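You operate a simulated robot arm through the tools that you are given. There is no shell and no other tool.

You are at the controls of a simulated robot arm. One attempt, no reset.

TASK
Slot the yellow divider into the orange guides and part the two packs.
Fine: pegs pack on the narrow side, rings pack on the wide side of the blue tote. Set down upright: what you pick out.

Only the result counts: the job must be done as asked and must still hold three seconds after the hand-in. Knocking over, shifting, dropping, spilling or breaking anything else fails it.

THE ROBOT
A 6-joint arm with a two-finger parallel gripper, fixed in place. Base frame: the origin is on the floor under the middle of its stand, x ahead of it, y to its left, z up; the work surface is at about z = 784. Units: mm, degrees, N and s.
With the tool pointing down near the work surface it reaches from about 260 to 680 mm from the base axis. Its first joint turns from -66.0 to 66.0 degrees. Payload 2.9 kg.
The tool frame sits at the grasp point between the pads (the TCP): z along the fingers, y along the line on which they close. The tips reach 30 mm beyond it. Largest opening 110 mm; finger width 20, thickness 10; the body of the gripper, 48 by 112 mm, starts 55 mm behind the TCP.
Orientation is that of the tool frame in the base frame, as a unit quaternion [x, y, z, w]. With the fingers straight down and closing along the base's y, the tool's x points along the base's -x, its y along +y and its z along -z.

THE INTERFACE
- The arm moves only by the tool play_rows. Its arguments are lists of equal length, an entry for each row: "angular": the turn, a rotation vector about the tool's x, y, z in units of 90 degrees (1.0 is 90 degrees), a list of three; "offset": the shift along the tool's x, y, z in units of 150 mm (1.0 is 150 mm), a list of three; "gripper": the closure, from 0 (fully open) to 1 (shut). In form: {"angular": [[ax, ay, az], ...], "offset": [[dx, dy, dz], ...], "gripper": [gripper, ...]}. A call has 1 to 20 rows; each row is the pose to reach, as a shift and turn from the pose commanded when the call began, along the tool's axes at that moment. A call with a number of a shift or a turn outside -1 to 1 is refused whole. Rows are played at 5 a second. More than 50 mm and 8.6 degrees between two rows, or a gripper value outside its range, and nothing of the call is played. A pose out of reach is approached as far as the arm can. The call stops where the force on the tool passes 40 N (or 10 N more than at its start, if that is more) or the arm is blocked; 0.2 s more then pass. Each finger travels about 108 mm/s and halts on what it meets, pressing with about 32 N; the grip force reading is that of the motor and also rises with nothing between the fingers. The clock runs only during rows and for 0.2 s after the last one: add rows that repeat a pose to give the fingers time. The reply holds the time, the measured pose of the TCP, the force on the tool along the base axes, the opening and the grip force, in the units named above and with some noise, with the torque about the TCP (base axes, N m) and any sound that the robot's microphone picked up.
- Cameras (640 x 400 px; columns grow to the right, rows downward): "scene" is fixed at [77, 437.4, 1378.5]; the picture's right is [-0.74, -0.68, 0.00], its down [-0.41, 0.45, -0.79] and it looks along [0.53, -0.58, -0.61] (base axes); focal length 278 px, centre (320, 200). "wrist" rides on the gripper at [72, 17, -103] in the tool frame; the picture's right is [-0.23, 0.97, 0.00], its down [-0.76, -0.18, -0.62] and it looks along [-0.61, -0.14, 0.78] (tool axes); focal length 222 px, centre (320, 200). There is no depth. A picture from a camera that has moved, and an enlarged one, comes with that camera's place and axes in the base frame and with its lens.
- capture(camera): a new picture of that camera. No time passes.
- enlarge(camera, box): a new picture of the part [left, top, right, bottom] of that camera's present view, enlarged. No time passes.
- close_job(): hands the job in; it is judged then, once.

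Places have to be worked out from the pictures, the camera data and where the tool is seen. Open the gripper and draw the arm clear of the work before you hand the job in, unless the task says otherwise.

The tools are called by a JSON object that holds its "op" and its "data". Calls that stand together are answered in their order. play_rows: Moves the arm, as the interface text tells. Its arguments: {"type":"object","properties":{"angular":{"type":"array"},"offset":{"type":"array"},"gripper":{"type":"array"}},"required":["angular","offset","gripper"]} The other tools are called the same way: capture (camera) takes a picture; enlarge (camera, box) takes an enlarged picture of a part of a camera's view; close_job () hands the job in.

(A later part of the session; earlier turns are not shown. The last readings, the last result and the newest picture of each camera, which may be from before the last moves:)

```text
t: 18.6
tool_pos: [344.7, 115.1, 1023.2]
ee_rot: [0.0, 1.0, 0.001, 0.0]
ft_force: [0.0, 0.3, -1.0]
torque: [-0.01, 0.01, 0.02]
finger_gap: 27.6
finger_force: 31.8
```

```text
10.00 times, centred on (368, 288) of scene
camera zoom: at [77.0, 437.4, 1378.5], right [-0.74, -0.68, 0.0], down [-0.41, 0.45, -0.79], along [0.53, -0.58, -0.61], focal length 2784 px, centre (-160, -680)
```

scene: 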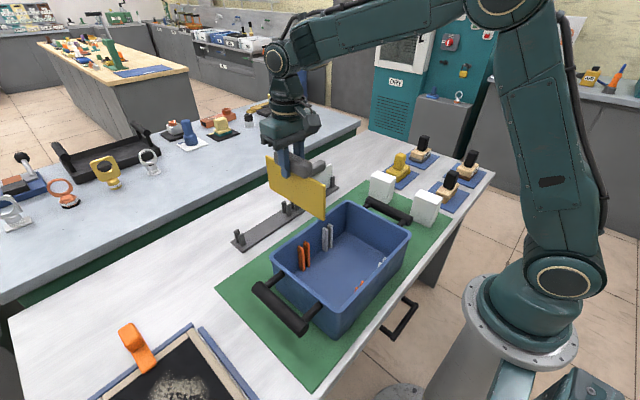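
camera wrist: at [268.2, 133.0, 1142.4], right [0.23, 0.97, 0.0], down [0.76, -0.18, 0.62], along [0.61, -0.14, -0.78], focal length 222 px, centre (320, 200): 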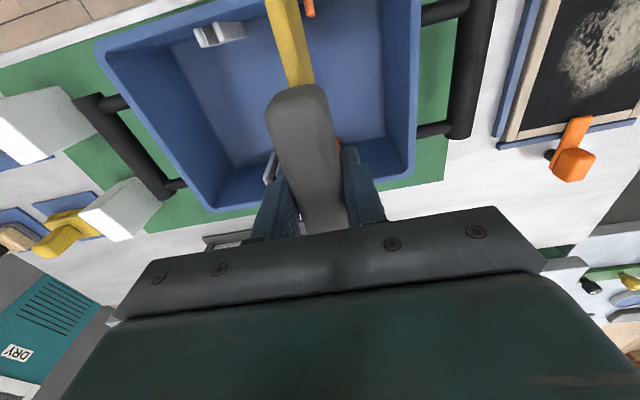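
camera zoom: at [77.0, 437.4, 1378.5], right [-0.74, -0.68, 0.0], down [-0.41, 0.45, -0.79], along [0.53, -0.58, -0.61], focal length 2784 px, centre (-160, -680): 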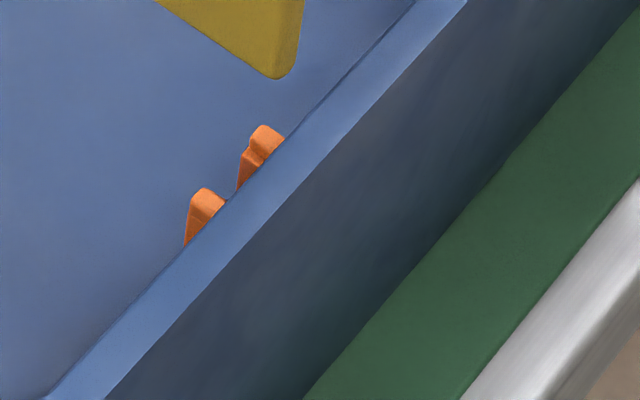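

The plate now sits about centred (2.5–3.5 mm spare at each end) and in line with the slot. I lower it to just above the post tops and check again.

{"op": "play_rows", "data": {"angular": [[0, 0, 0], [0, 0, 0], [0, 0, 0], [0, 0, 0]], "offset": [[0.003, 0, 0.06], [0.003, 0, 0.13], [0.003, 0, 0.2], [0.003, 0, 0.235]], "gripper": [1, 1, 1, 1]}}

{"op": "enlarge", "data": {"camera": "scene", "box": [272, 222, 336, 262]}}

{"op": "enlarge", "data": {"camera": "scene", "box": [340, 260, 396, 300]}}

{"op": "enlarge", "data": {"camera": "wrist", "box": [258, 0, 322, 40]}}

```text
t: 19.6
tool_pos: [344.0, 115.0, 988.9]
ee_rot: [0.0, 1.0, 0.0, 0.0]
ft_force: [-0.6, 0.2, -0.8]
torque: [-0.02, 0.05, -0.02]
finger_gap: 27.6
finger_force: 32.1
```

```text
10.00 times, centred on (304, 242) of scene
camera zoom: at [77.0, 437.4, 1378.5], right [-0.74, -0.68, 0.0], down [-0.41, 0.45, -0.79], along [0.53, -0.58, -0.61], focal length 2784 px, centre (480, -220)
```

zoom: 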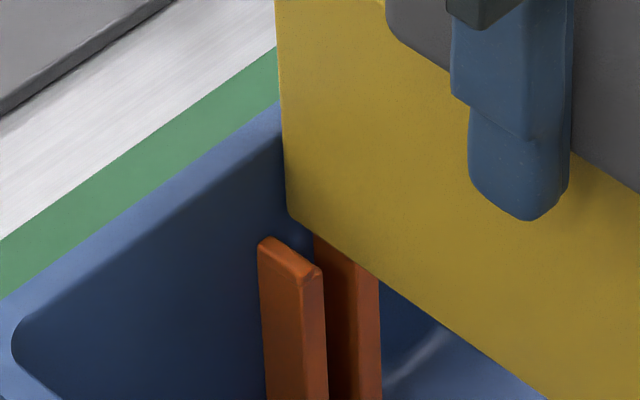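

```text
10.00 times, centred on (368, 280) of scene
camera zoom: at [77.0, 437.4, 1378.5], right [-0.74, -0.68, 0.0], down [-0.41, 0.45, -0.79], along [0.53, -0.58, -0.61], focal length 2784 px, centre (-160, -600)
```

zoom: 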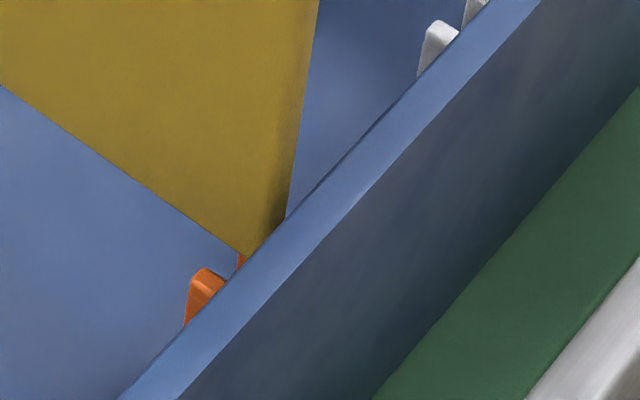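

```text
10.00 times, centred on (290, 20) of wrist
camera zoom: at [271.7, 133.0, 1092.3], right [0.23, 0.97, 0.0], down [0.76, -0.18, 0.62], along [0.61, -0.14, -0.78], focal length 2221 px, centre (620, 2000)
```

zoom: 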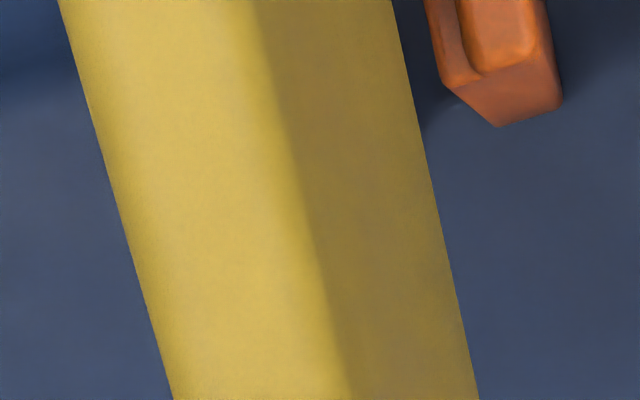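

Both views show the plate between the two posts on each side, about 10 mm above their tops. I lower it into the guides slowly, watching the force.

{"op": "play_rows", "data": {"angular": [[0, 0, 0], [0, 0, 0], [0, 0, 0], [0, 0, 0], [0, 0, 0], [0, 0, 0]], "offset": [[0, 0.001, 0.05], [0, 0.002, 0.09], [0, 0.002, 0.13], [0, 0.002, 0.17], [0, 0.002, 0.21], [0, 0.002, 0.25]], "gripper": [1, 1, 1, 1, 1, 1]}}

{"op": "enlarge", "data": {"camera": "scene", "box": [260, 190, 400, 320]}}

```text
t: 21.0
tool_pos: [344.1, 115.3, 951.3]
ee_rot: [0.0, 1.0, 0.0, 0.0]
ft_force: [1.0, -0.8, -1.5]
torque: [0.03, 0.01, -0.01]
finger_gap: 27.5
finger_force: 32.4
```

```text
3.08 times, centred on (330, 255) of scene
camera zoom: at [77.0, 437.4, 1378.5], right [-0.74, -0.68, 0.0], down [-0.41, 0.45, -0.79], along [0.53, -0.58, -0.61], focal length 857 px, centre (289, 31)
```

zoom: 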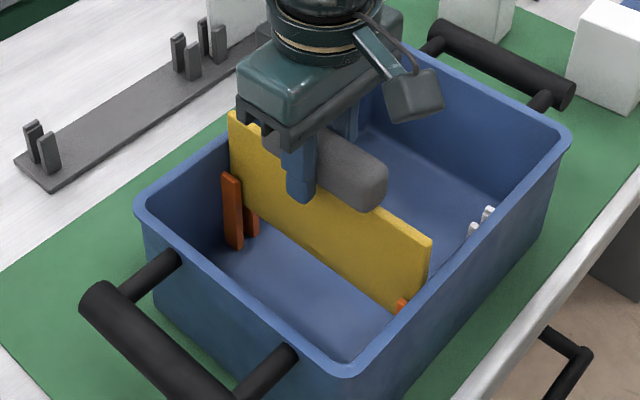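

The plate has entered both guide pairs with no contact force. I continue down toward the floor, slowly at the end.

{"op": "play_rows", "data": {"angular": [[0, 0, 0], [0, 0, 0], [0, 0, 0], [0, 0, 0], [0, 0, 0], [0, 0, 0]], "offset": [[0, 0, 0.08], [0, 0, 0.16], [0, 0, 0.23], [0, 0, 0.28], [0, 0, 0.31], [0, 0, 0.325]], "gripper": [1, 1, 1, 1, 1, 1]}}

{"op": "enlarge", "data": {"camera": "scene", "box": [260, 190, 400, 320]}}

```text
t: 22.4
tool_pos: [343.7, 114.6, 902.6]
ee_rot: [0.0, 1.0, 0.001, 0.001]
ft_force: [0.4, -0.2, -0.8]
torque: [0.02, -0.01, 0.02]
finger_gap: 27.4
finger_force: 31.7
```

```text
3.08 times, centred on (330, 255) of scene
camera zoom: at [77.0, 437.4, 1378.5], right [-0.74, -0.68, 0.0], down [-0.41, 0.45, -0.79], along [0.53, -0.58, -0.61], focal length 857 px, centre (289, 31)
```

zoom: 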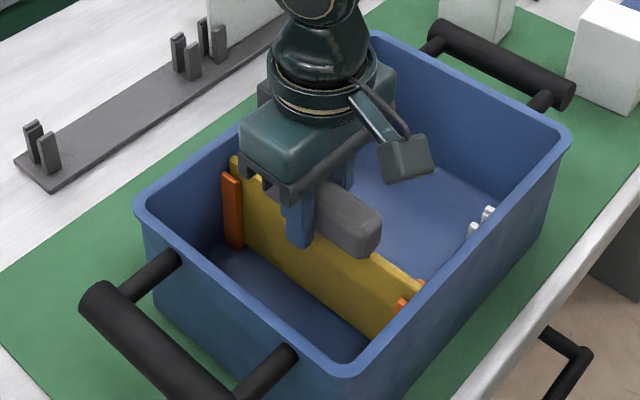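

Still no contact at plate bottom ≈793. I go down in 1 mm steps to feel the floor.

{"op": "play_rows", "data": {"angular": [[0, 0, 0], [0, 0, 0], [0, 0, 0]], "offset": [[0, 0, 0.007], [0, 0, 0.013], [0, 0, 0.018]], "gripper": [1, 1, 1]}}

```text
t: 23.2
tool_pos: [344.5, 115.8, 901.4]
ee_rot: [0.0, 1.0, 0.001, 0.001]
ft_force: [-5.0, -0.8, 27.4]
torque: [-0.1, 0.02, 0.01]
finger_gap: 28.3
finger_force: 31.8
```

Contact: 27 N upward, so the plate rests on the tote floor. I ease up 1 mm to relieve the push and check the seating before release.

{"op": "play_rows", "data": {"angular": [[0, 0, 0], [0, 0, 0]], "offset": [[0, 0, -0.01], [0, 0, -0.01]], "gripper": [1, 1]}}

{"op": "enlarge", "data": {"camera": "scene", "box": [275, 210, 385, 300]}}

{"op": "enlarge", "data": {"camera": "wrist", "box": [220, 0, 420, 125]}}

```text
t: 23.8
tool_pos: [344.7, 116.1, 900.8]
ee_rot: [-0.001, 1.0, 0.0, 0.0]
ft_force: [0.7, 0.9, 4.3]
torque: [0.11, -0.58, 0.09]
finger_gap: 27.2
finger_force: 32.1
```

```text
4.44 times, centred on (330, 255) of scene
camera zoom: at [77.0, 437.4, 1378.5], right [-0.74, -0.68, 0.0], down [-0.41, 0.45, -0.79], along [0.53, -0.58, -0.61], focal length 1237 px, centre (276, -44)
```

zoom: 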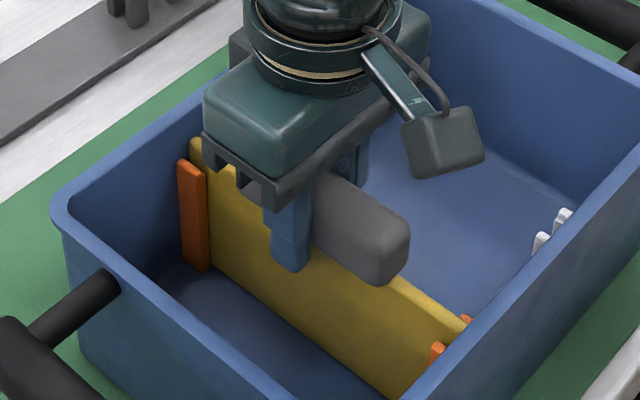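

```text
3.20 times, centred on (320, 62) of wrist
camera zoom: at [271.5, 133.5, 1004.8], right [0.23, 0.97, 0.0], down [0.76, -0.18, 0.62], along [0.61, -0.14, -0.78], focal length 711 px, centre (320, 640)
```

zoom: 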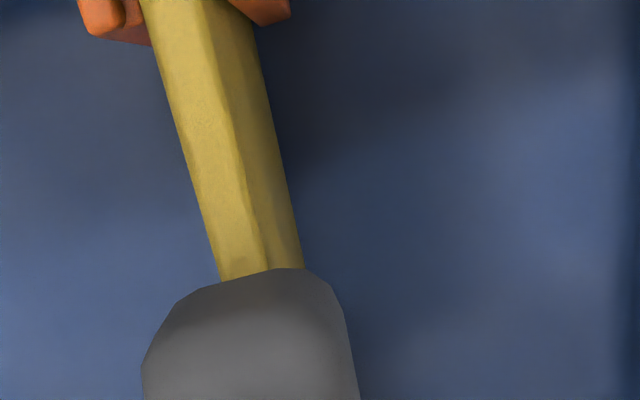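

The plate sits between the posts at both ends. I open the fingers moderately to release the handle.

{"op": "play_rows", "data": {"angular": [[0, 0, 0], [0, 0, 0], [0, 0, 0], [0, 0, 0]], "offset": [[0, 0, 0], [0, 0, 0], [0, 0, 0], [0, 0, 0]], "gripper": [0.6, 0.5, 0.5, 0.5]}}

{"op": "enlarge", "data": {"camera": "scene", "box": [275, 210, 385, 300]}}

{"op": "enlarge", "data": {"camera": "wrist", "box": [220, 0, 420, 220]}}

```text
t: 24.8
tool_pos: [343.8, 115.6, 901.2]
ee_rot: [0.0, 1.0, 0.0, 0.0]
ft_force: [0.1, 0.6, 0.6]
torque: [0.03, 0.01, 0.01]
finger_gap: 55.2
finger_force: 0.0
```

```text
4.44 times, centred on (330, 255) of scene
camera zoom: at [77.0, 437.4, 1378.5], right [-0.74, -0.68, 0.0], down [-0.41, 0.45, -0.79], along [0.53, -0.58, -0.61], focal length 1237 px, centre (276, -44)
```

zoom: 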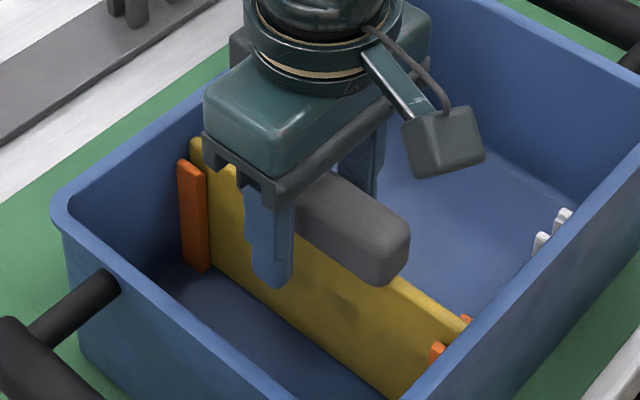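

```text
1.82 times, centred on (320, 110) of wrist
camera zoom: at [271.3, 133.4, 1005.2], right [0.23, 0.97, 0.0], down [0.76, -0.18, 0.62], along [0.61, -0.14, -0.78], focal length 404 px, centre (320, 364)
```

zoom: 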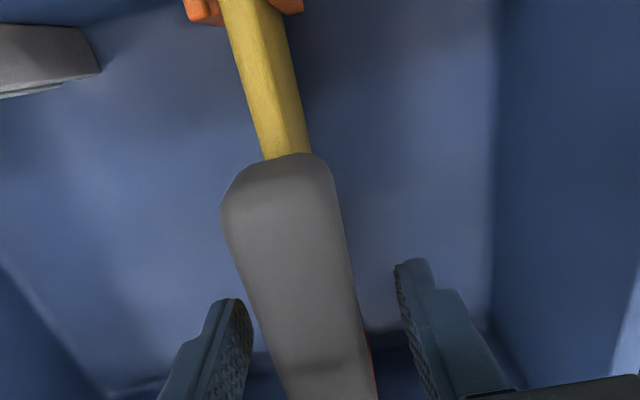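

The divider is free of the fingers and stands still. I raise the tool straight up.

{"op": "play_rows", "data": {"angular": [[0, 0, 0], [0, 0, 0], [0, 0, 0], [0, 0, 0], [0, 0, 0]], "offset": [[0, 0, -0.1], [0, 0, -0.3], [0, 0, -0.55], [0, 0, -0.8], [0, 0, -1.0]], "gripper": [0.5, 0.5, 0.5, 0.5, 0.5]}}

{"op": "enlarge", "data": {"camera": "scene", "box": [250, 180, 430, 320]}}

{"op": "capture", "data": {"camera": "wrist"}}

```text
t: 26.0
tool_pos: [343.6, 114.6, 1051.6]
ee_rot: [0.0, 1.0, 0.001, -0.001]
ft_force: [-0.7, 0.0, 0.0]
torque: [-0.02, 0.0, 0.03]
finger_gap: 55.1
finger_force: 0.0
```

```text
2.86 times, centred on (340, 250) of scene
camera zoom: at [77.0, 437.4, 1378.5], right [-0.74, -0.68, 0.0], down [-0.41, 0.45, -0.79], along [0.53, -0.58, -0.61], focal length 796 px, centre (263, 57)
```

zoom: 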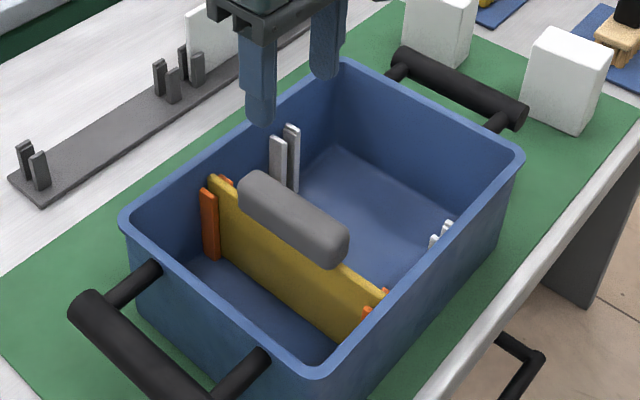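

```text
taken
camera wrist: at [271.1, 133.7, 1155.8], right [0.23, 0.97, 0.0], down [0.76, -0.18, 0.62], along [0.61, -0.14, -0.78], focal length 222 px, centre (320, 200)
```

wrist: 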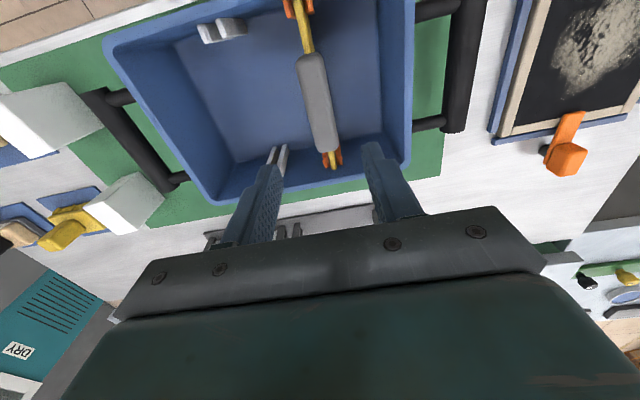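

The divider stands seated in the orange guides at both ends, handle up. Next is the PEGS pack (centre ≈ (447, -277), yaw ≈ +3°, top ≈ 876): I turn the tool so it will close along x and travel over to it.

{"op": "play_rows", "data": {"angular": [[0, 0, -0.0833], [0, 0, -0.1667], [0, 0, -0.25], [0, 0, -0.3333], [0, 0, -0.4167], [0, 0, -0.5], [0, 0, -0.5833], [0, 0, -0.6667], [0, 0, -0.75], [0, 0, -0.8333], [0, 0, -0.9167], [0, 0, -1.0]], "offset": [[-0.04, -0.0833, -0.05], [-0.08, -0.1667, -0.1], [-0.12, -0.25, -0.1], [-0.17, -0.3333, -0.1], [-0.21, -0.4167, -0.1], [-0.25, -0.5, -0.1], [-0.29, -0.5833, -0.1], [-0.33, -0.6667, -0.1], [-0.37, -0.75, -0.1], [-0.42, -0.8333, -0.1], [-0.46, -0.9167, -0.1], [-0.5, -1.0, -0.1]], "gripper": [0.5, 0.4, 0.3, 0.2, 0.1, 0, 0, 0, 0, 0, 0, 0]}}

{"op": "play_rows", "data": {"angular": [[0, 0, 0], [0, 0, 0], [0, 0, 0], [0, 0, 0]], "offset": [[0.25, -0.046, 0], [0.5, -0.092, 0], [0.75, -0.138, 0], [1.0, -0.184, 0]], "gripper": [0, 0, 0, 0]}}

{"op": "capture", "data": {"camera": "wrist"}}

{"op": "enlarge", "data": {"camera": "scene", "box": [250, 180, 430, 320]}}

```text
t: 28.6
tool_pos: [419.4, -34.9, 1066.9]
ee_rot: [0.708, -0.706, 0.0, 0.001]
ft_force: [-0.1, -0.1, -0.1]
torque: [-0.02, 0.0, 0.01]
finger_gap: 109.9
finger_force: 0.1
```

```text
t: 29.6
tool_pos: [447.5, -183.7, 1066.8]
ee_rot: [0.708, -0.707, -0.001, 0.0]
ft_force: [0.0, -0.3, 0.5]
torque: [0.02, 0.02, 0.0]
finger_gap: 110.1
finger_force: 0.1
```

```text
taken
camera wrist: at [430.2, -256.0, 1169.9], right [-0.97, 0.23, 0.0], down [0.18, 0.76, 0.62], along [0.14, 0.61, -0.78], focal length 222 px, centre (320, 200)
```

wrist: 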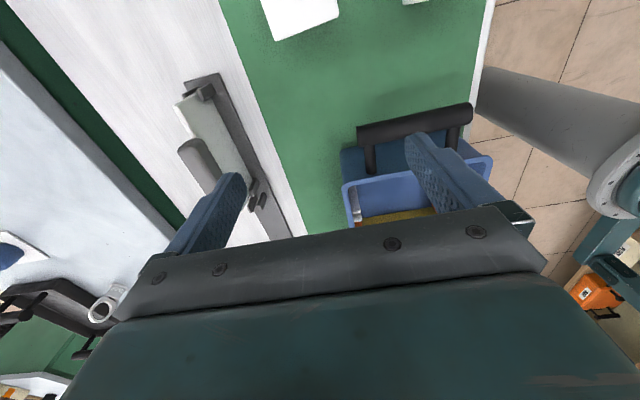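

```text
2.86 times, centred on (340, 250) of scene
camera zoom: at [77.0, 437.4, 1378.5], right [-0.74, -0.68, 0.0], down [-0.41, 0.45, -0.79], along [0.53, -0.58, -0.61], focal length 796 px, centre (263, 57)
```

zoom: 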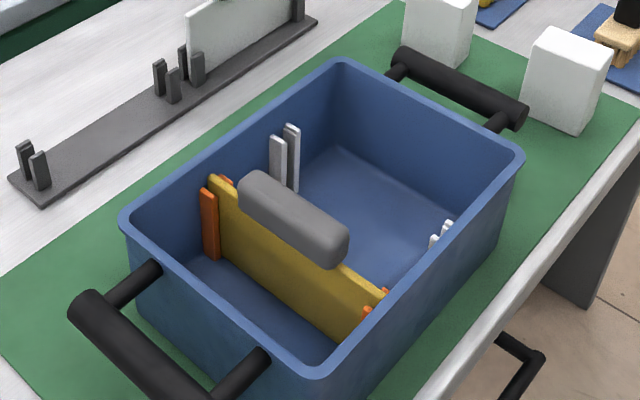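

The divider still stands. I continue to above the PEGS pack, lower to z≈985 and turn the ~3° to match the pack.

{"op": "play_rows", "data": {"angular": [[0, 0, -0.01], [0, 0, -0.02], [0, 0, -0.033], [0, 0, -0.033]], "offset": [[0.25, 0, 0.1], [0.5, 0, 0.25], [0.616, 0, 0.45], [0.616, 0, 0.54]], "gripper": [0, 0, 0, 0]}}

{"op": "capture", "data": {"camera": "wrist"}}

{"op": "enlarge", "data": {"camera": "wrist", "box": [210, 60, 430, 210]}}

{"op": "enlarge", "data": {"camera": "scene", "box": [340, 120, 460, 240]}}

```text
t: 30.6
tool_pos: [446.2, -277.2, 985.5]
ee_rot: [0.726, -0.688, 0.0, 0.0]
ft_force: [0.3, -0.5, 0.8]
torque: [-0.01, 0.01, 0.0]
finger_gap: 110.0
finger_force: 0.1
```

```text
taken
camera wrist: at [432.8, -348.7, 1088.1], right [-0.98, 0.18, 0.0], down [0.14, 0.77, 0.62], along [0.11, 0.61, -0.78], focal length 222 px, centre (320, 200)
```

wrist: 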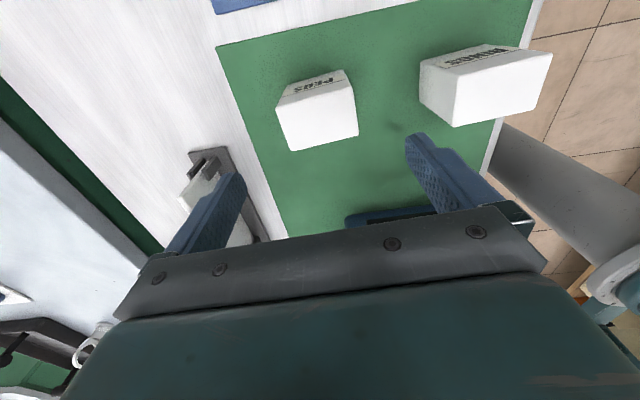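

```text
2.67 times, centred on (320, 135) of wrist
camera zoom: at [432.8, -348.7, 1088.1], right [-0.98, 0.18, 0.0], down [0.14, 0.77, 0.62], along [0.11, 0.61, -0.78], focal length 592 px, centre (320, 373)
```

zoom: 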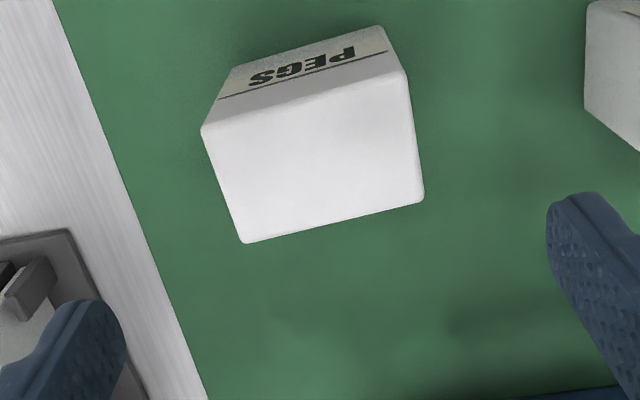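

```text
3.33 times, centred on (400, 180) of scene
camera zoom: at [77.0, 437.4, 1378.5], right [-0.74, -0.68, 0.0], down [-0.41, 0.45, -0.79], along [0.53, -0.58, -0.61], focal length 928 px, centre (53, 267)
```

zoom: 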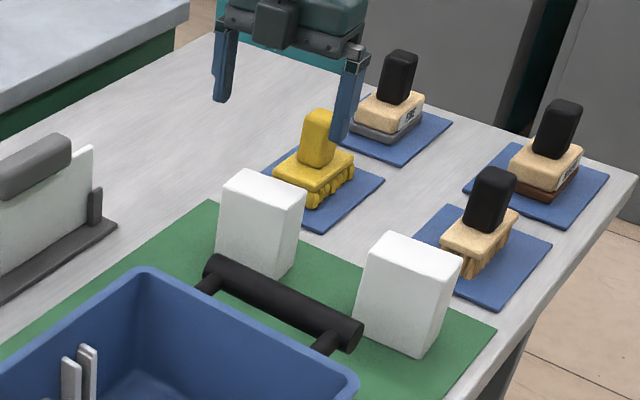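

The PEGS pack's top is centred under the tool within 1 mm and its faces are square to the pads. I descend to z≈854 with the fingers open around it.

{"op": "play_rows", "data": {"angular": [[0, 0, 0], [0, 0, 0], [0, 0, 0], [0, 0, 0], [0, 0, 0]], "offset": [[0, -0.003, 0.2], [0, -0.005, 0.45], [0, -0.005, 0.65], [0, -0.005, 0.8], [0, -0.005, 0.875]], "gripper": [0, 0, 0, 0, 0]}}

{"op": "enlarge", "data": {"camera": "scene", "box": [340, 120, 460, 240]}}

{"op": "capture", "data": {"camera": "wrist"}}

```text
t: 31.8
tool_pos: [447.1, -276.3, 854.6]
ee_rot: [0.725, -0.689, 0.0, 0.001]
ft_force: [-0.2, 0.6, 0.5]
torque: [0.03, 0.0, 0.0]
finger_gap: 110.3
finger_force: 0.0
```

```text
3.33 times, centred on (400, 180) of scene
camera zoom: at [77.0, 437.4, 1378.5], right [-0.74, -0.68, 0.0], down [-0.41, 0.45, -0.79], along [0.53, -0.58, -0.61], focal length 928 px, centre (53, 267)
```

zoom: 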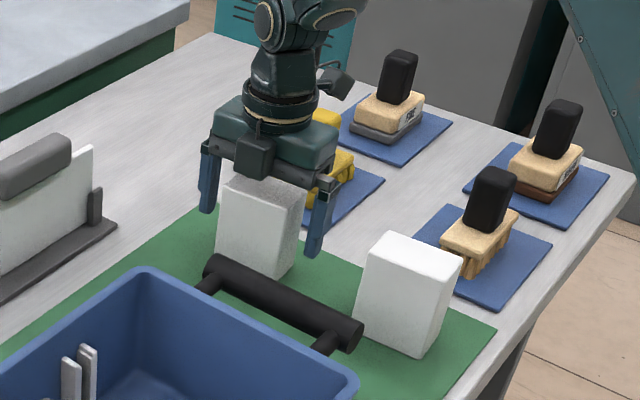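

```text
taken
camera wrist: at [433.7, -348.8, 957.5], right [-0.98, 0.18, 0.0], down [0.14, 0.77, 0.62], along [0.11, 0.61, -0.78], focal length 222 px, centre (320, 200)
```

wrist: 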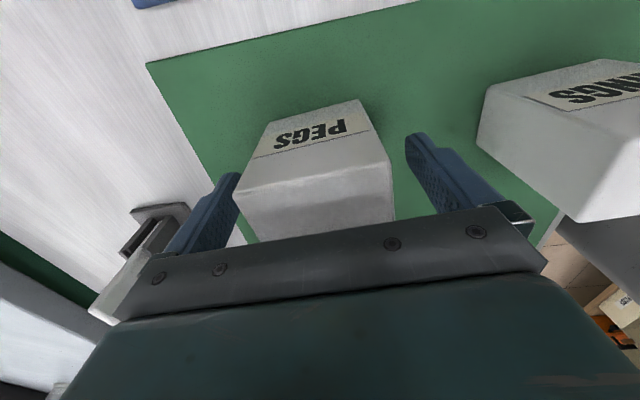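

The fingers are either side of the PEGS pack with clearance. I close gently to grip.

{"op": "play_rows", "data": {"angular": [[0, 0, 0], [0, 0, 0], [0, 0, 0], [0, 0, 0], [0, 0, 0], [0, 0, 0]], "offset": [[0, 0, 0], [0, 0, 0], [0, 0, 0], [0, 0, 0], [0, 0, 0], [0, 0, 0]], "gripper": [0.1, 0.2, 0.3, 0.4, 0.5, 0.5]}}

{"op": "capture", "data": {"camera": "wrist"}}

```text
t: 33.2
tool_pos: [447.1, -276.7, 854.5]
ee_rot: [0.726, -0.688, 0.0, -0.001]
ft_force: [-0.8, 0.1, -0.3]
torque: [-0.06, 0.01, -0.03]
finger_gap: 72.2
finger_force: 32.5
```

```text
taken
camera wrist: at [433.8, -348.8, 957.9], right [-0.98, 0.18, 0.0], down [0.14, 0.77, 0.62], along [0.11, 0.61, -0.78], focal length 222 px, centre (320, 200)
```

wrist: 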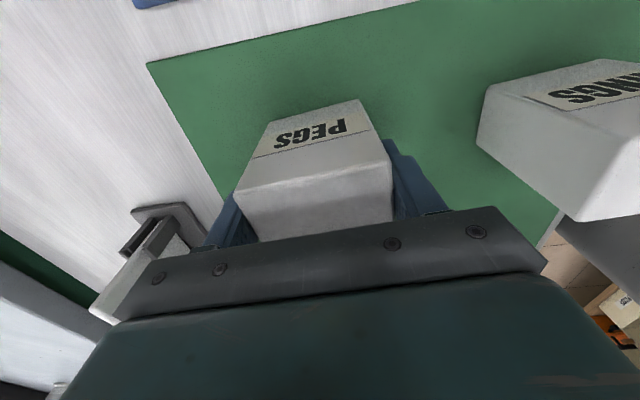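

Gripped (72 mm, 32 N) with the pack unmoved. I lift it straight up.

{"op": "play_rows", "data": {"angular": [[0, 0, 0], [0, 0, 0], [0, 0, 0], [0, 0, 0], [0, 0, 0], [0, 0, 0], [0, 0, 0]], "offset": [[0, 0, -0.04], [0, 0, -0.12], [0, 0, -0.25], [0, 0, -0.45], [0, 0, -0.7], [0, 0, -0.9], [0, 0, -1.0]], "gripper": [0.6, 0.6, 0.6, 0.6, 0.6, 0.6, 0.6]}}

{"op": "capture", "data": {"camera": "wrist"}}

{"op": "capture", "data": {"camera": "scene"}}

```text
t: 34.8
tool_pos: [447.3, -277.4, 1004.3]
ee_rot: [0.726, -0.688, 0.0, 0.0]
ft_force: [1.0, -0.3, -1.8]
torque: [-0.01, 0.0, -0.03]
finger_gap: 72.2
finger_force: 32.5
```

```text
taken
camera wrist: at [433.9, -349.4, 1107.9], right [-0.98, 0.18, 0.0], down [0.14, 0.77, 0.62], along [0.11, 0.61, -0.78], focal length 222 px, centre (320, 200)
```

wrist: 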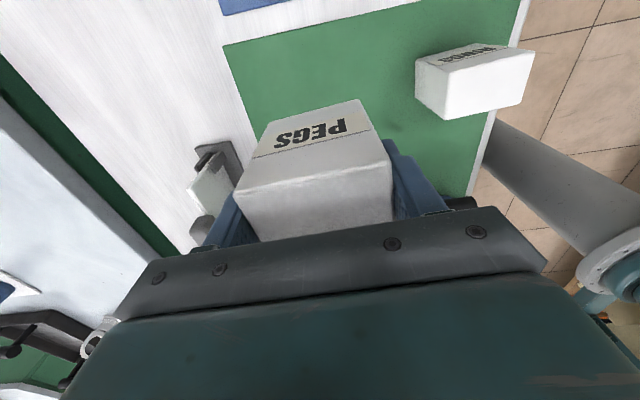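

```text
taken
```

scene: 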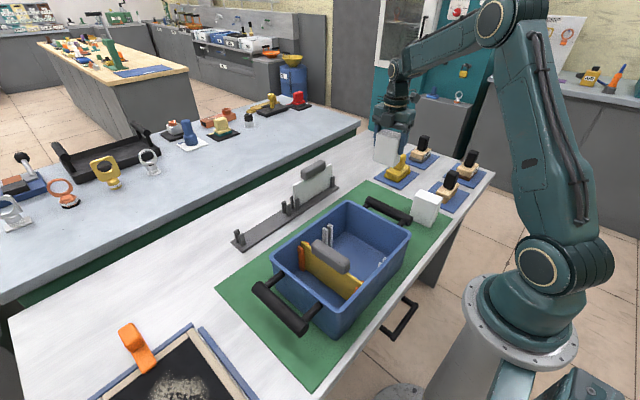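

The pack is held without slip. I raise it a bit more, square it up, and carry it over the tote to the narrow (+y) side.

{"op": "play_rows", "data": {"angular": [[0, 0, 0], [0, 0, 0.01], [0, 0, 0.02], [0, 0, 0.033], [0, 0, 0.033]], "offset": [[0, 0, -0.3], [-0.25, 0, -0.35], [-0.5, 0, -0.35], [-0.75, 0, -0.35], [-1.0, 0, -0.35]], "gripper": [0.6, 0.6, 0.6, 0.6, 0.6]}}

{"op": "play_rows", "data": {"angular": [[0, 0, 0], [0, 0, 0], [0, 0, 0], [0, 0, 0]], "offset": [[-0.25, 0.083, 0], [-0.5, 0.167, 0], [-0.75, 0.25, 0], [-1.0, 0.333, 0]], "gripper": [0.6, 0.6, 0.6, 0.6]}}

{"op": "play_rows", "data": {"angular": [[0, 0, 0], [0, 0, 0], [0, 0, 0], [0, 0, 0], [0, 0, 0]], "offset": [[-0.25, 0.083, 0], [-0.5, 0.167, 0], [-0.75, 0.25, 0], [-0.935, 0.333, 0], [-0.935, 0.333, 0]], "gripper": [0.6, 0.6, 0.6, 0.6, 0.6]}}

{"op": "capture", "data": {"camera": "wrist"}}

{"op": "enlarge", "data": {"camera": "scene", "box": [230, 120, 430, 330]}}

```text
t: 36.0
tool_pos: [439.4, -129.1, 1055.9]
ee_rot: [-0.706, 0.708, 0.0, 0.0]
ft_force: [0.4, 0.0, -1.3]
torque: [0.0, 0.03, 0.01]
finger_gap: 72.1
finger_force: 31.8
```

```text
t: 37.0
tool_pos: [390.0, 22.1, 1056.2]
ee_rot: [-0.707, 0.707, 0.001, 0.0]
ft_force: [0.2, -0.2, -1.7]
torque: [-0.01, -0.04, 0.0]
finger_gap: 72.0
finger_force: 31.9
```

```text
t: 38.2
tool_pos: [338.6, 162.7, 1057.1]
ee_rot: [-0.707, 0.707, 0.0, 0.001]
ft_force: [0.0, 0.1, -1.0]
torque: [0.0, -0.01, -0.02]
finger_gap: 72.3
finger_force: 32.3
```

```text
taken
camera wrist: at [321.6, 91.1, 1160.3], right [-0.97, 0.23, 0.0], down [0.18, 0.76, 0.62], along [0.14, 0.61, -0.78], focal length 222 px, centre (320, 200)
```

wrist: 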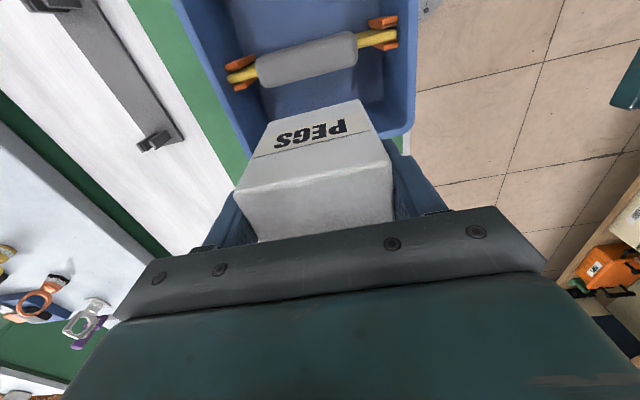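

```text
1.90 times, centred on (330, 225) of scene
camera zoom: at [77.0, 437.5, 1378.5], right [-0.74, -0.68, 0.0], down [-0.41, 0.45, -0.79], along [0.53, -0.58, -0.61], focal length 530 px, centre (301, 152)
```

zoom: 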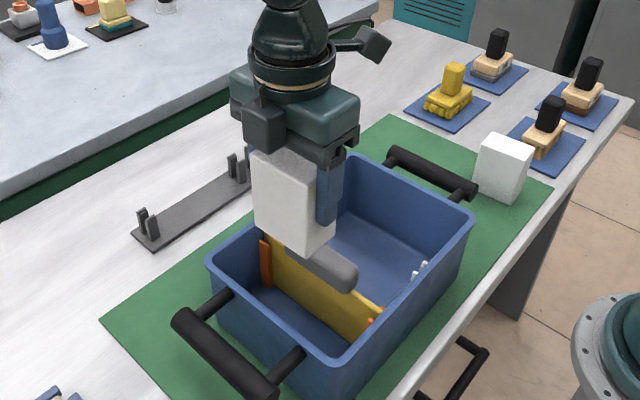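

The pack hangs over the narrow side. I lower it to about rim level and check clearances.

{"op": "play_rows", "data": {"angular": [[0, 0, 0], [0, 0, 0], [0, 0, 0], [0, 0, 0]], "offset": [[0, 0, 0.15], [0, 0, 0.35], [0, 0, 0.5], [0, 0, 0.58]], "gripper": [0.6, 0.6, 0.6, 0.6]}}

{"op": "enlarge", "data": {"camera": "scene", "box": [250, 150, 410, 320]}}

{"op": "capture", "data": {"camera": "wrist"}}

```text
t: 39.2
tool_pos: [340.0, 163.4, 969.7]
ee_rot: [0.708, -0.707, 0.0, -0.001]
ft_force: [0.0, 0.4, -1.9]
torque: [-0.04, 0.0, 0.0]
finger_gap: 71.9
finger_force: 31.5
```

```text
2.35 times, centred on (330, 235) of scene
camera zoom: at [77.0, 437.4, 1378.5], right [-0.74, -0.68, 0.0], down [-0.41, 0.45, -0.79], along [0.53, -0.58, -0.61], focal length 655 px, centre (296, 118)
```

zoom: 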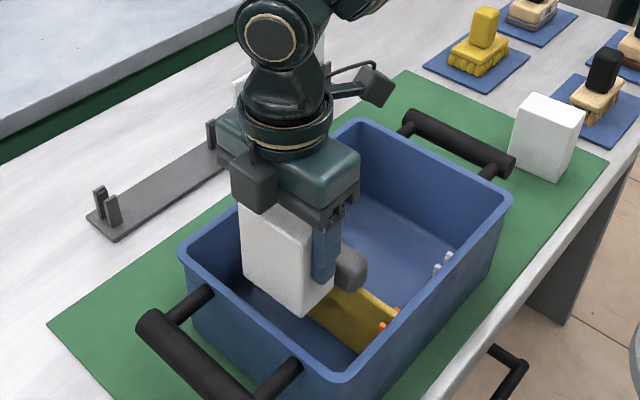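

```text
taken
camera wrist: at [322.2, 92.0, 1072.9], right [-0.97, 0.23, 0.0], down [0.18, 0.76, 0.62], along [0.14, 0.61, -0.78], focal length 222 px, centre (320, 200)
```

wrist: 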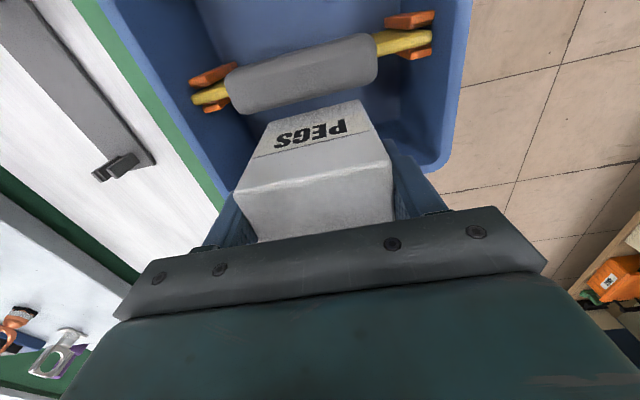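

Pack and divider handle have clear space between them. I lower further to about 10 mm above the floor.

{"op": "play_rows", "data": {"angular": [[0, 0, 0], [0, 0, 0], [0, 0, 0], [0, 0, 0], [0, 0, 0]], "offset": [[0, 0, 0.15], [0, 0, 0.3], [0, 0, 0.45], [0, 0, 0.57], [0, 0, 0.66]], "gripper": [0.6, 0.6, 0.6, 0.6, 0.6]}}

{"op": "enlarge", "data": {"camera": "scene", "box": [250, 170, 410, 320]}}

{"op": "capture", "data": {"camera": "wrist"}}

```text
t: 40.4
tool_pos: [338.4, 163.0, 870.0]
ee_rot: [0.707, -0.707, 0.0, 0.0]
ft_force: [-0.2, -0.1, -1.7]
torque: [0.0, 0.0, 0.03]
finger_gap: 71.9
finger_force: 31.9
```

```text
2.67 times, centred on (330, 245) of scene
camera zoom: at [77.0, 437.4, 1378.5], right [-0.74, -0.68, 0.0], down [-0.41, 0.45, -0.79], along [0.53, -0.58, -0.61], focal length 742 px, centre (293, 80)
```

zoom: 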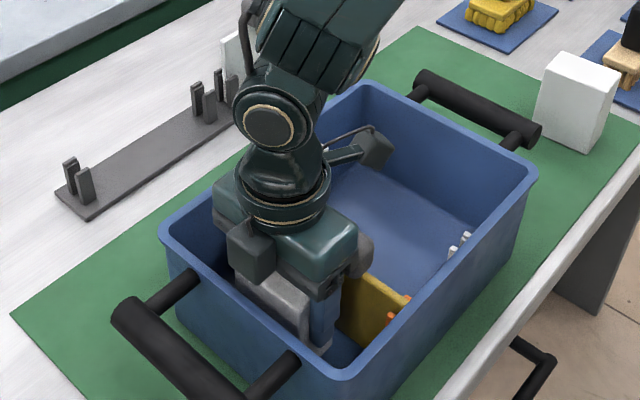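

```text
taken
camera wrist: at [321.6, 91.8, 974.3], right [-0.97, 0.23, 0.0], down [0.18, 0.76, 0.62], along [0.14, 0.61, -0.78], focal length 222 px, centre (320, 200)
```

wrist: 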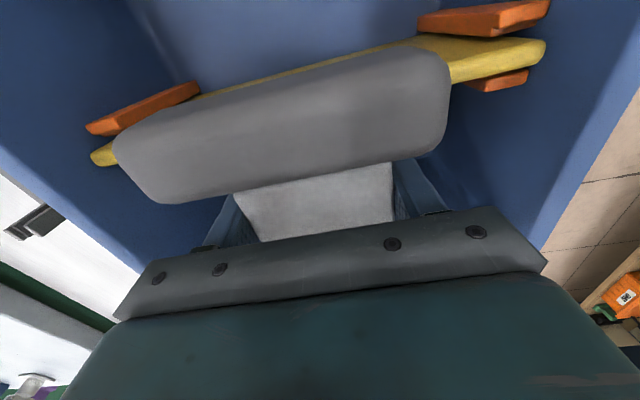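

About 10 mm above the floor and no contact. I lower in small steps to feel the floor.

{"op": "play_rows", "data": {"angular": [[0, 0, 0], [0, 0, 0], [0, 0, 0], [0, 0, 0]], "offset": [[0, 0, 0.015], [0, 0, 0.03], [0, 0, 0.042], [0, 0, 0.05]], "gripper": [0.6, 0.6, 0.6, 0.6]}}

```text
t: 41.4
tool_pos: [339.3, 162.9, 861.2]
ee_rot: [-0.707, 0.708, 0.0, 0.001]
ft_force: [-0.6, 0.4, -1.4]
torque: [-0.01, 0.01, -0.03]
finger_gap: 72.1
finger_force: 32.1
```

No contact yet at z≈861–862; a few more 1 mm steps.

{"op": "play_rows", "data": {"angular": [[0, 0, 0], [0, 0, 0], [0, 0, 0]], "offset": [[0, 0, 0.007], [0, 0, 0.013], [0, 0, 0.018]], "gripper": [0.6, 0.6, 0.6]}}

```text
t: 42.2
tool_pos: [341.2, 164.4, 860.7]
ee_rot: [-0.707, 0.708, 0.0, 0.0]
ft_force: [-0.8, 0.0, -2.1]
torque: [0.0, 0.03, 0.03]
finger_gap: 72.1
finger_force: 31.7
```

Still free at ≈860.5; I continue in small steps.

{"op": "play_rows", "data": {"angular": [[0, 0, 0], [0, 0, 0], [0, 0, 0]], "offset": [[0, 0, 0.006], [0, 0, 0.01], [0, 0, 0.014]], "gripper": [0.6, 0.6, 0.6]}}

```text
t: 43.0
tool_pos: [338.9, 164.2, 859.5]
ee_rot: [0.708, -0.707, 0.0, -0.002]
ft_force: [-7.1, -0.7, 32.5]
torque: [0.05, 0.39, 0.57]
finger_gap: 72.2
finger_force: 31.9
```

Floor contact felt at z≈859 as expected (33 N). I ease up slightly and then open the fingers by a modest amount.

{"op": "play_rows", "data": {"angular": [[0, 0, 0], [0, 0, 0]], "offset": [[0, 0, -0.005], [0, 0, -0.005]], "gripper": [0.6, 0.6]}}

{"op": "play_rows", "data": {"angular": [[0, 0, 0], [0, 0, 0], [0, 0, 0], [0, 0, 0], [0, 0, 0]], "offset": [[0, 0, 0], [0, 0, 0], [0, 0, 0], [0, 0, 0], [0, 0, 0]], "gripper": [0.34, 0.28, 0.2, 0.12, 0.12]}}

{"op": "capture", "data": {"camera": "wrist"}}

{"op": "enlarge", "data": {"camera": "scene", "box": [250, 170, 410, 320]}}

```text
t: 43.6
tool_pos: [338.8, 163.7, 859.3]
ee_rot: [0.707, -0.707, 0.001, -0.001]
ft_force: [-5.2, 3.0, 26.5]
torque: [0.37, 0.23, 0.11]
finger_gap: 71.9
finger_force: 32.6
```

```text
t: 44.8
tool_pos: [339.9, 163.9, 858.7]
ee_rot: [-0.706, 0.708, 0.0, 0.0]
ft_force: [0.1, -1.1, 0.0]
torque: [-0.01, 0.01, 0.0]
finger_gap: 96.7
finger_force: 0.1
```

```text
taken
camera wrist: at [322.7, 91.7, 962.6], right [-0.97, 0.23, 0.0], down [0.18, 0.76, 0.62], along [0.14, 0.61, -0.78], focal length 222 px, centre (320, 200)
```

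wrist: 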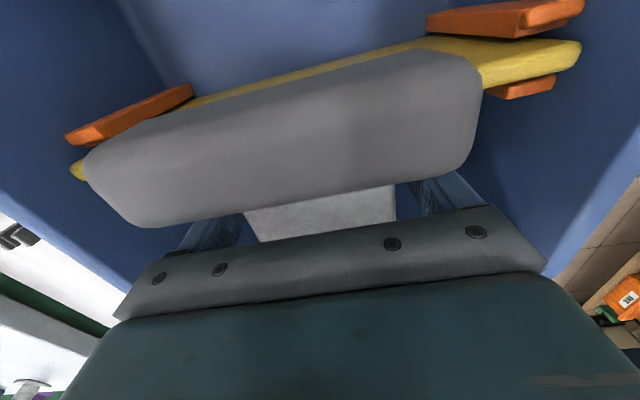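

```text
2.67 times, centred on (330, 245) of scene
camera zoom: at [77.0, 437.4, 1378.5], right [-0.74, -0.68, 0.0], down [-0.41, 0.45, -0.79], along [0.53, -0.58, -0.61], focal length 742 px, centre (293, 80)
```

zoom: 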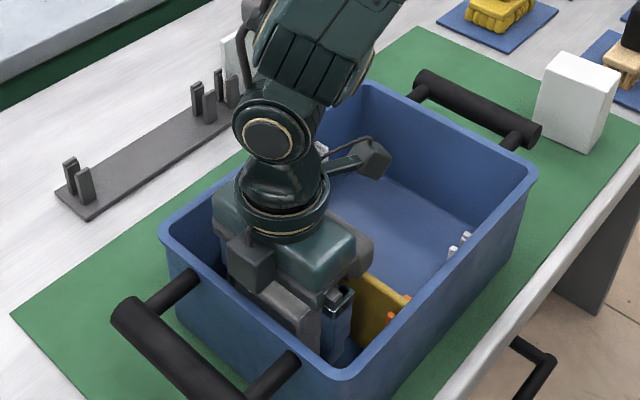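

Released with the pack standing on the floor. I raise the tool straight up.

{"op": "play_rows", "data": {"angular": [[0, 0, 0], [0, 0, 0], [0, 0, 0], [0, 0, 0], [0, 0, 0], [0, 0, 0]], "offset": [[0, 0, -0.08], [0, 0, -0.2], [0, 0, -0.4], [0, 0, -0.6], [0, 0, -0.8], [0, 0, -1.0]], "gripper": [0.12, 0.12, 0.12, 0.12, 0.12, 0.12]}}

{"op": "capture", "data": {"camera": "wrist"}}

{"op": "enlarge", "data": {"camera": "scene", "box": [250, 170, 410, 320]}}

```text
t: 46.2
tool_pos: [340.6, 164.3, 1009.6]
ee_rot: [0.708, -0.707, 0.001, 0.0]
ft_force: [0.8, 0.1, 0.7]
torque: [0.03, 0.01, 0.02]
finger_gap: 96.8
finger_force: 0.0
```

```text
taken
camera wrist: at [323.0, 92.1, 1113.6], right [-0.97, 0.23, 0.0], down [0.18, 0.76, 0.62], along [0.14, 0.61, -0.78], focal length 222 px, centre (320, 200)
```

wrist: 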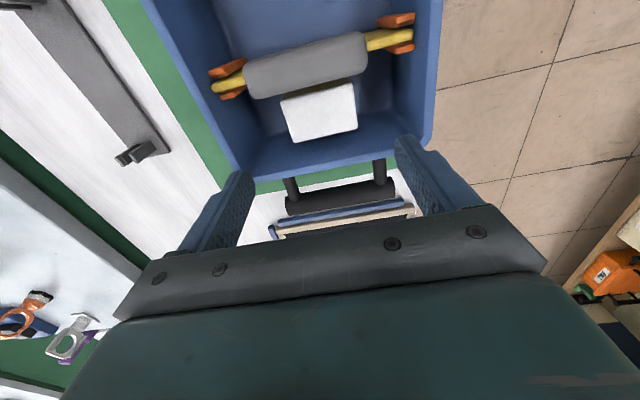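

```text
2.67 times, centred on (330, 245) of scene
camera zoom: at [77.0, 437.4, 1378.5], right [-0.74, -0.68, 0.0], down [-0.41, 0.45, -0.79], along [0.53, -0.58, -0.61], focal length 742 px, centre (293, 80)
```

zoom: 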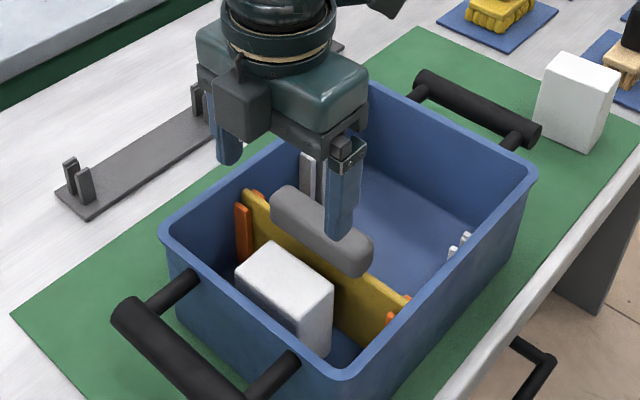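

PEGS stands upright in the narrow side and the divider is undisturbed. Now I go for the RINGS pack near (288, -273).

{"op": "play_rows", "data": {"angular": [[0, 0, 0], [0, 0, 0], [0, 0, 0], [0, 0, 0], [0, 0, 0]], "offset": [[0, 0, -0.2], [0.25, 0, -0.2], [0.5, 0, -0.2], [0.75, 0, -0.2], [1.0, 0, -0.2]], "gripper": [0.12, 0.05, 0, 0, 0]}}

{"op": "play_rows", "data": {"angular": [[0, 0, 0], [0, 0, 0], [0, 0, 0], [0, 0, 0]], "offset": [[0.25, 0.04, 0], [0.5, 0.08, 0], [0.75, 0.13, 0], [1.0, 0.175, 0]], "gripper": [0, 0, 0, 0]}}

{"op": "play_rows", "data": {"angular": [[0, 0, 0], [0, 0, -0.01], [0, 0, -0.02], [0, 0, -0.022], [0, 0, -0.022]], "offset": [[0.25, 0.04, 0], [0.5, 0.08, 0], [0.75, 0.13, 0.1], [0.905, 0.173, 0.3], [0.905, 0.173, 0.36]], "gripper": [0, 0, 0, 0, 0]}}

{"op": "capture", "data": {"camera": "wrist"}}

{"op": "enlarge", "data": {"camera": "wrist", "box": [210, 60, 430, 210]}}

{"op": "enlarge", "data": {"camera": "scene", "box": [250, 170, 460, 320]}}

```text
t: 47.4
tool_pos: [342.1, 13.0, 1039.9]
ee_rot: [-0.707, 0.708, -0.001, 0.0]
ft_force: [-0.5, -0.8, 0.6]
torque: [-0.01, 0.0, 0.05]
finger_gap: 110.2
finger_force: 0.1
```

```text
t: 48.4
tool_pos: [313.8, -136.1, 1039.7]
ee_rot: [-0.707, 0.708, -0.001, 0.0]
ft_force: [0.4, 0.3, 0.3]
torque: [0.0, 0.01, 0.0]
finger_gap: 110.2
finger_force: 0.0
```

```text
t: 49.6
tool_pos: [286.3, -272.3, 985.7]
ee_rot: [0.719, -0.695, 0.0, 0.0]
ft_force: [0.3, 0.3, -0.3]
torque: [0.01, 0.02, 0.0]
finger_gap: 110.0
finger_force: 0.0
```

```text
taken
camera wrist: at [272.2, -344.5, 1088.5], right [-0.98, 0.19, 0.0], down [0.15, 0.77, 0.62], along [0.12, 0.61, -0.78], focal length 222 px, centre (320, 200)
```

wrist: 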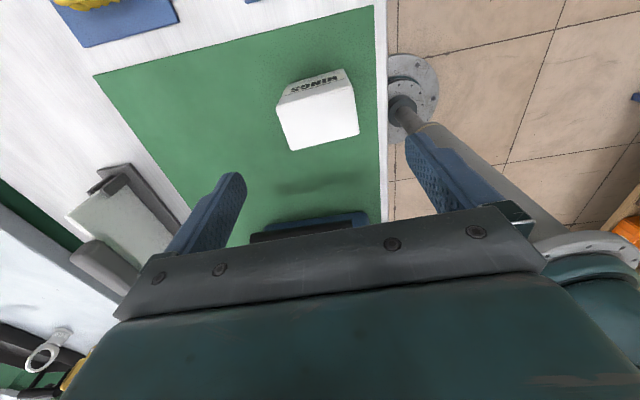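

```text
2.67 times, centred on (320, 135) of wrist
camera zoom: at [272.2, -344.5, 1088.5], right [-0.98, 0.19, 0.0], down [0.15, 0.77, 0.62], along [0.12, 0.61, -0.78], focal length 592 px, centre (320, 373)
```

zoom: 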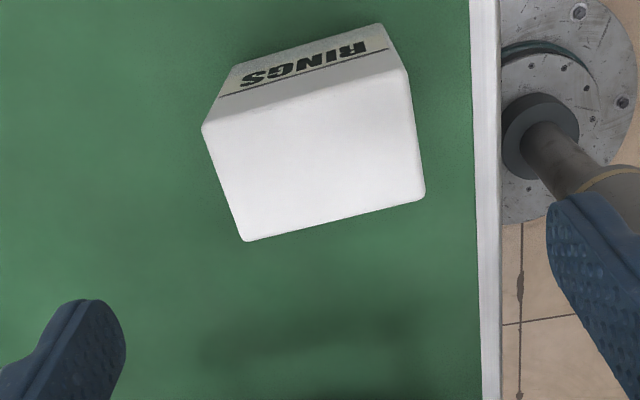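

```text
2.67 times, centred on (355, 245) of scene
camera zoom: at [77.0, 437.4, 1378.5], right [-0.74, -0.68, 0.0], down [-0.41, 0.45, -0.79], along [0.53, -0.58, -0.61], focal length 742 px, centre (227, 80)
```

zoom: 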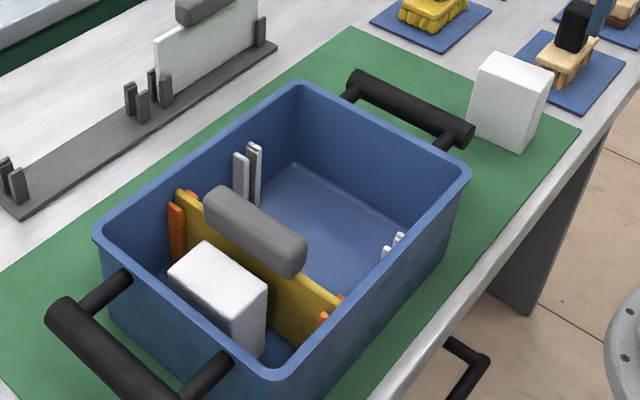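

RINGS is centred under the tool just like PEGS was, and the earlier placements hold. I descend around it.

{"op": "play_rows", "data": {"angular": [[0, 0, 0], [0, 0, 0], [0, 0, 0], [0, 0, 0], [0, 0, 0]], "offset": [[0.003, 0, 0.2], [0.006, 0, 0.45], [0.006, 0, 0.65], [0.006, 0, 0.8], [0.006, 0, 0.873]], "gripper": [0, 0, 0, 0, 0]}}

{"op": "capture", "data": {"camera": "wrist"}}

{"op": "enlarge", "data": {"camera": "scene", "box": [360, 130, 480, 250]}}

```text
t: 50.8
tool_pos: [287.0, -273.9, 854.6]
ee_rot: [0.719, -0.695, 0.0, 0.0]
ft_force: [-0.6, 0.1, -0.5]
torque: [0.02, -0.03, 0.0]
finger_gap: 109.7
finger_force: 0.0
```

```text
taken
camera wrist: at [272.2, -345.3, 957.9], right [-0.98, 0.19, 0.0], down [0.15, 0.77, 0.62], along [0.12, 0.61, -0.78], focal length 222 px, centre (320, 200)
```

wrist: 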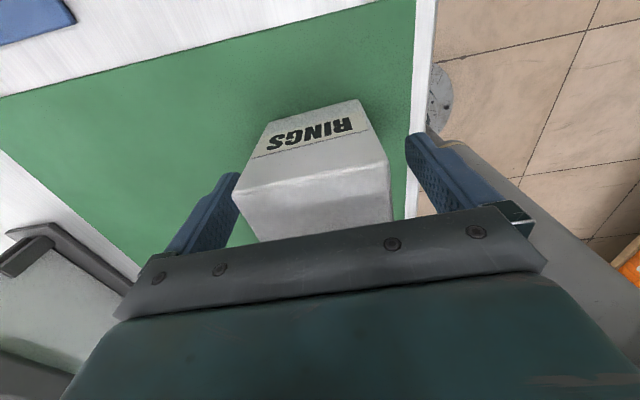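

```text
3.33 times, centred on (420, 190) of scene
camera zoom: at [77.0, 437.4, 1378.5], right [-0.74, -0.68, 0.0], down [-0.41, 0.45, -0.79], along [0.53, -0.58, -0.61], focal length 928 px, centre (-13, 233)
```

zoom: 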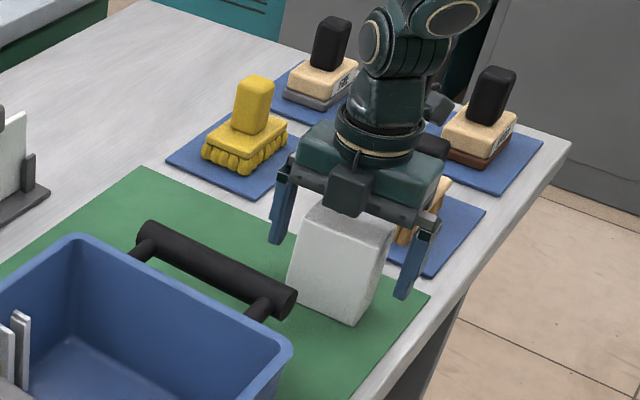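

Fingers are clear on both sides of RINGS. I close to grip and then lift.

{"op": "play_rows", "data": {"angular": [[0, 0, 0], [0, 0, 0], [0, 0, 0], [0, 0, 0], [0, 0, 0], [0, 0, 0]], "offset": [[0, 0, 0], [0, 0, 0], [0, 0, 0], [0, 0, 0], [0, 0, 0], [0, 0, 0]], "gripper": [0.1, 0.2, 0.3, 0.4, 0.5, 0.6]}}

```text
t: 52.2
tool_pos: [286.8, -273.8, 855.4]
ee_rot: [0.72, -0.694, -0.001, 0.0]
ft_force: [1.2, -0.5, 0.2]
torque: [-0.05, -0.01, 0.02]
finger_gap: 72.2
finger_force: 31.7
```

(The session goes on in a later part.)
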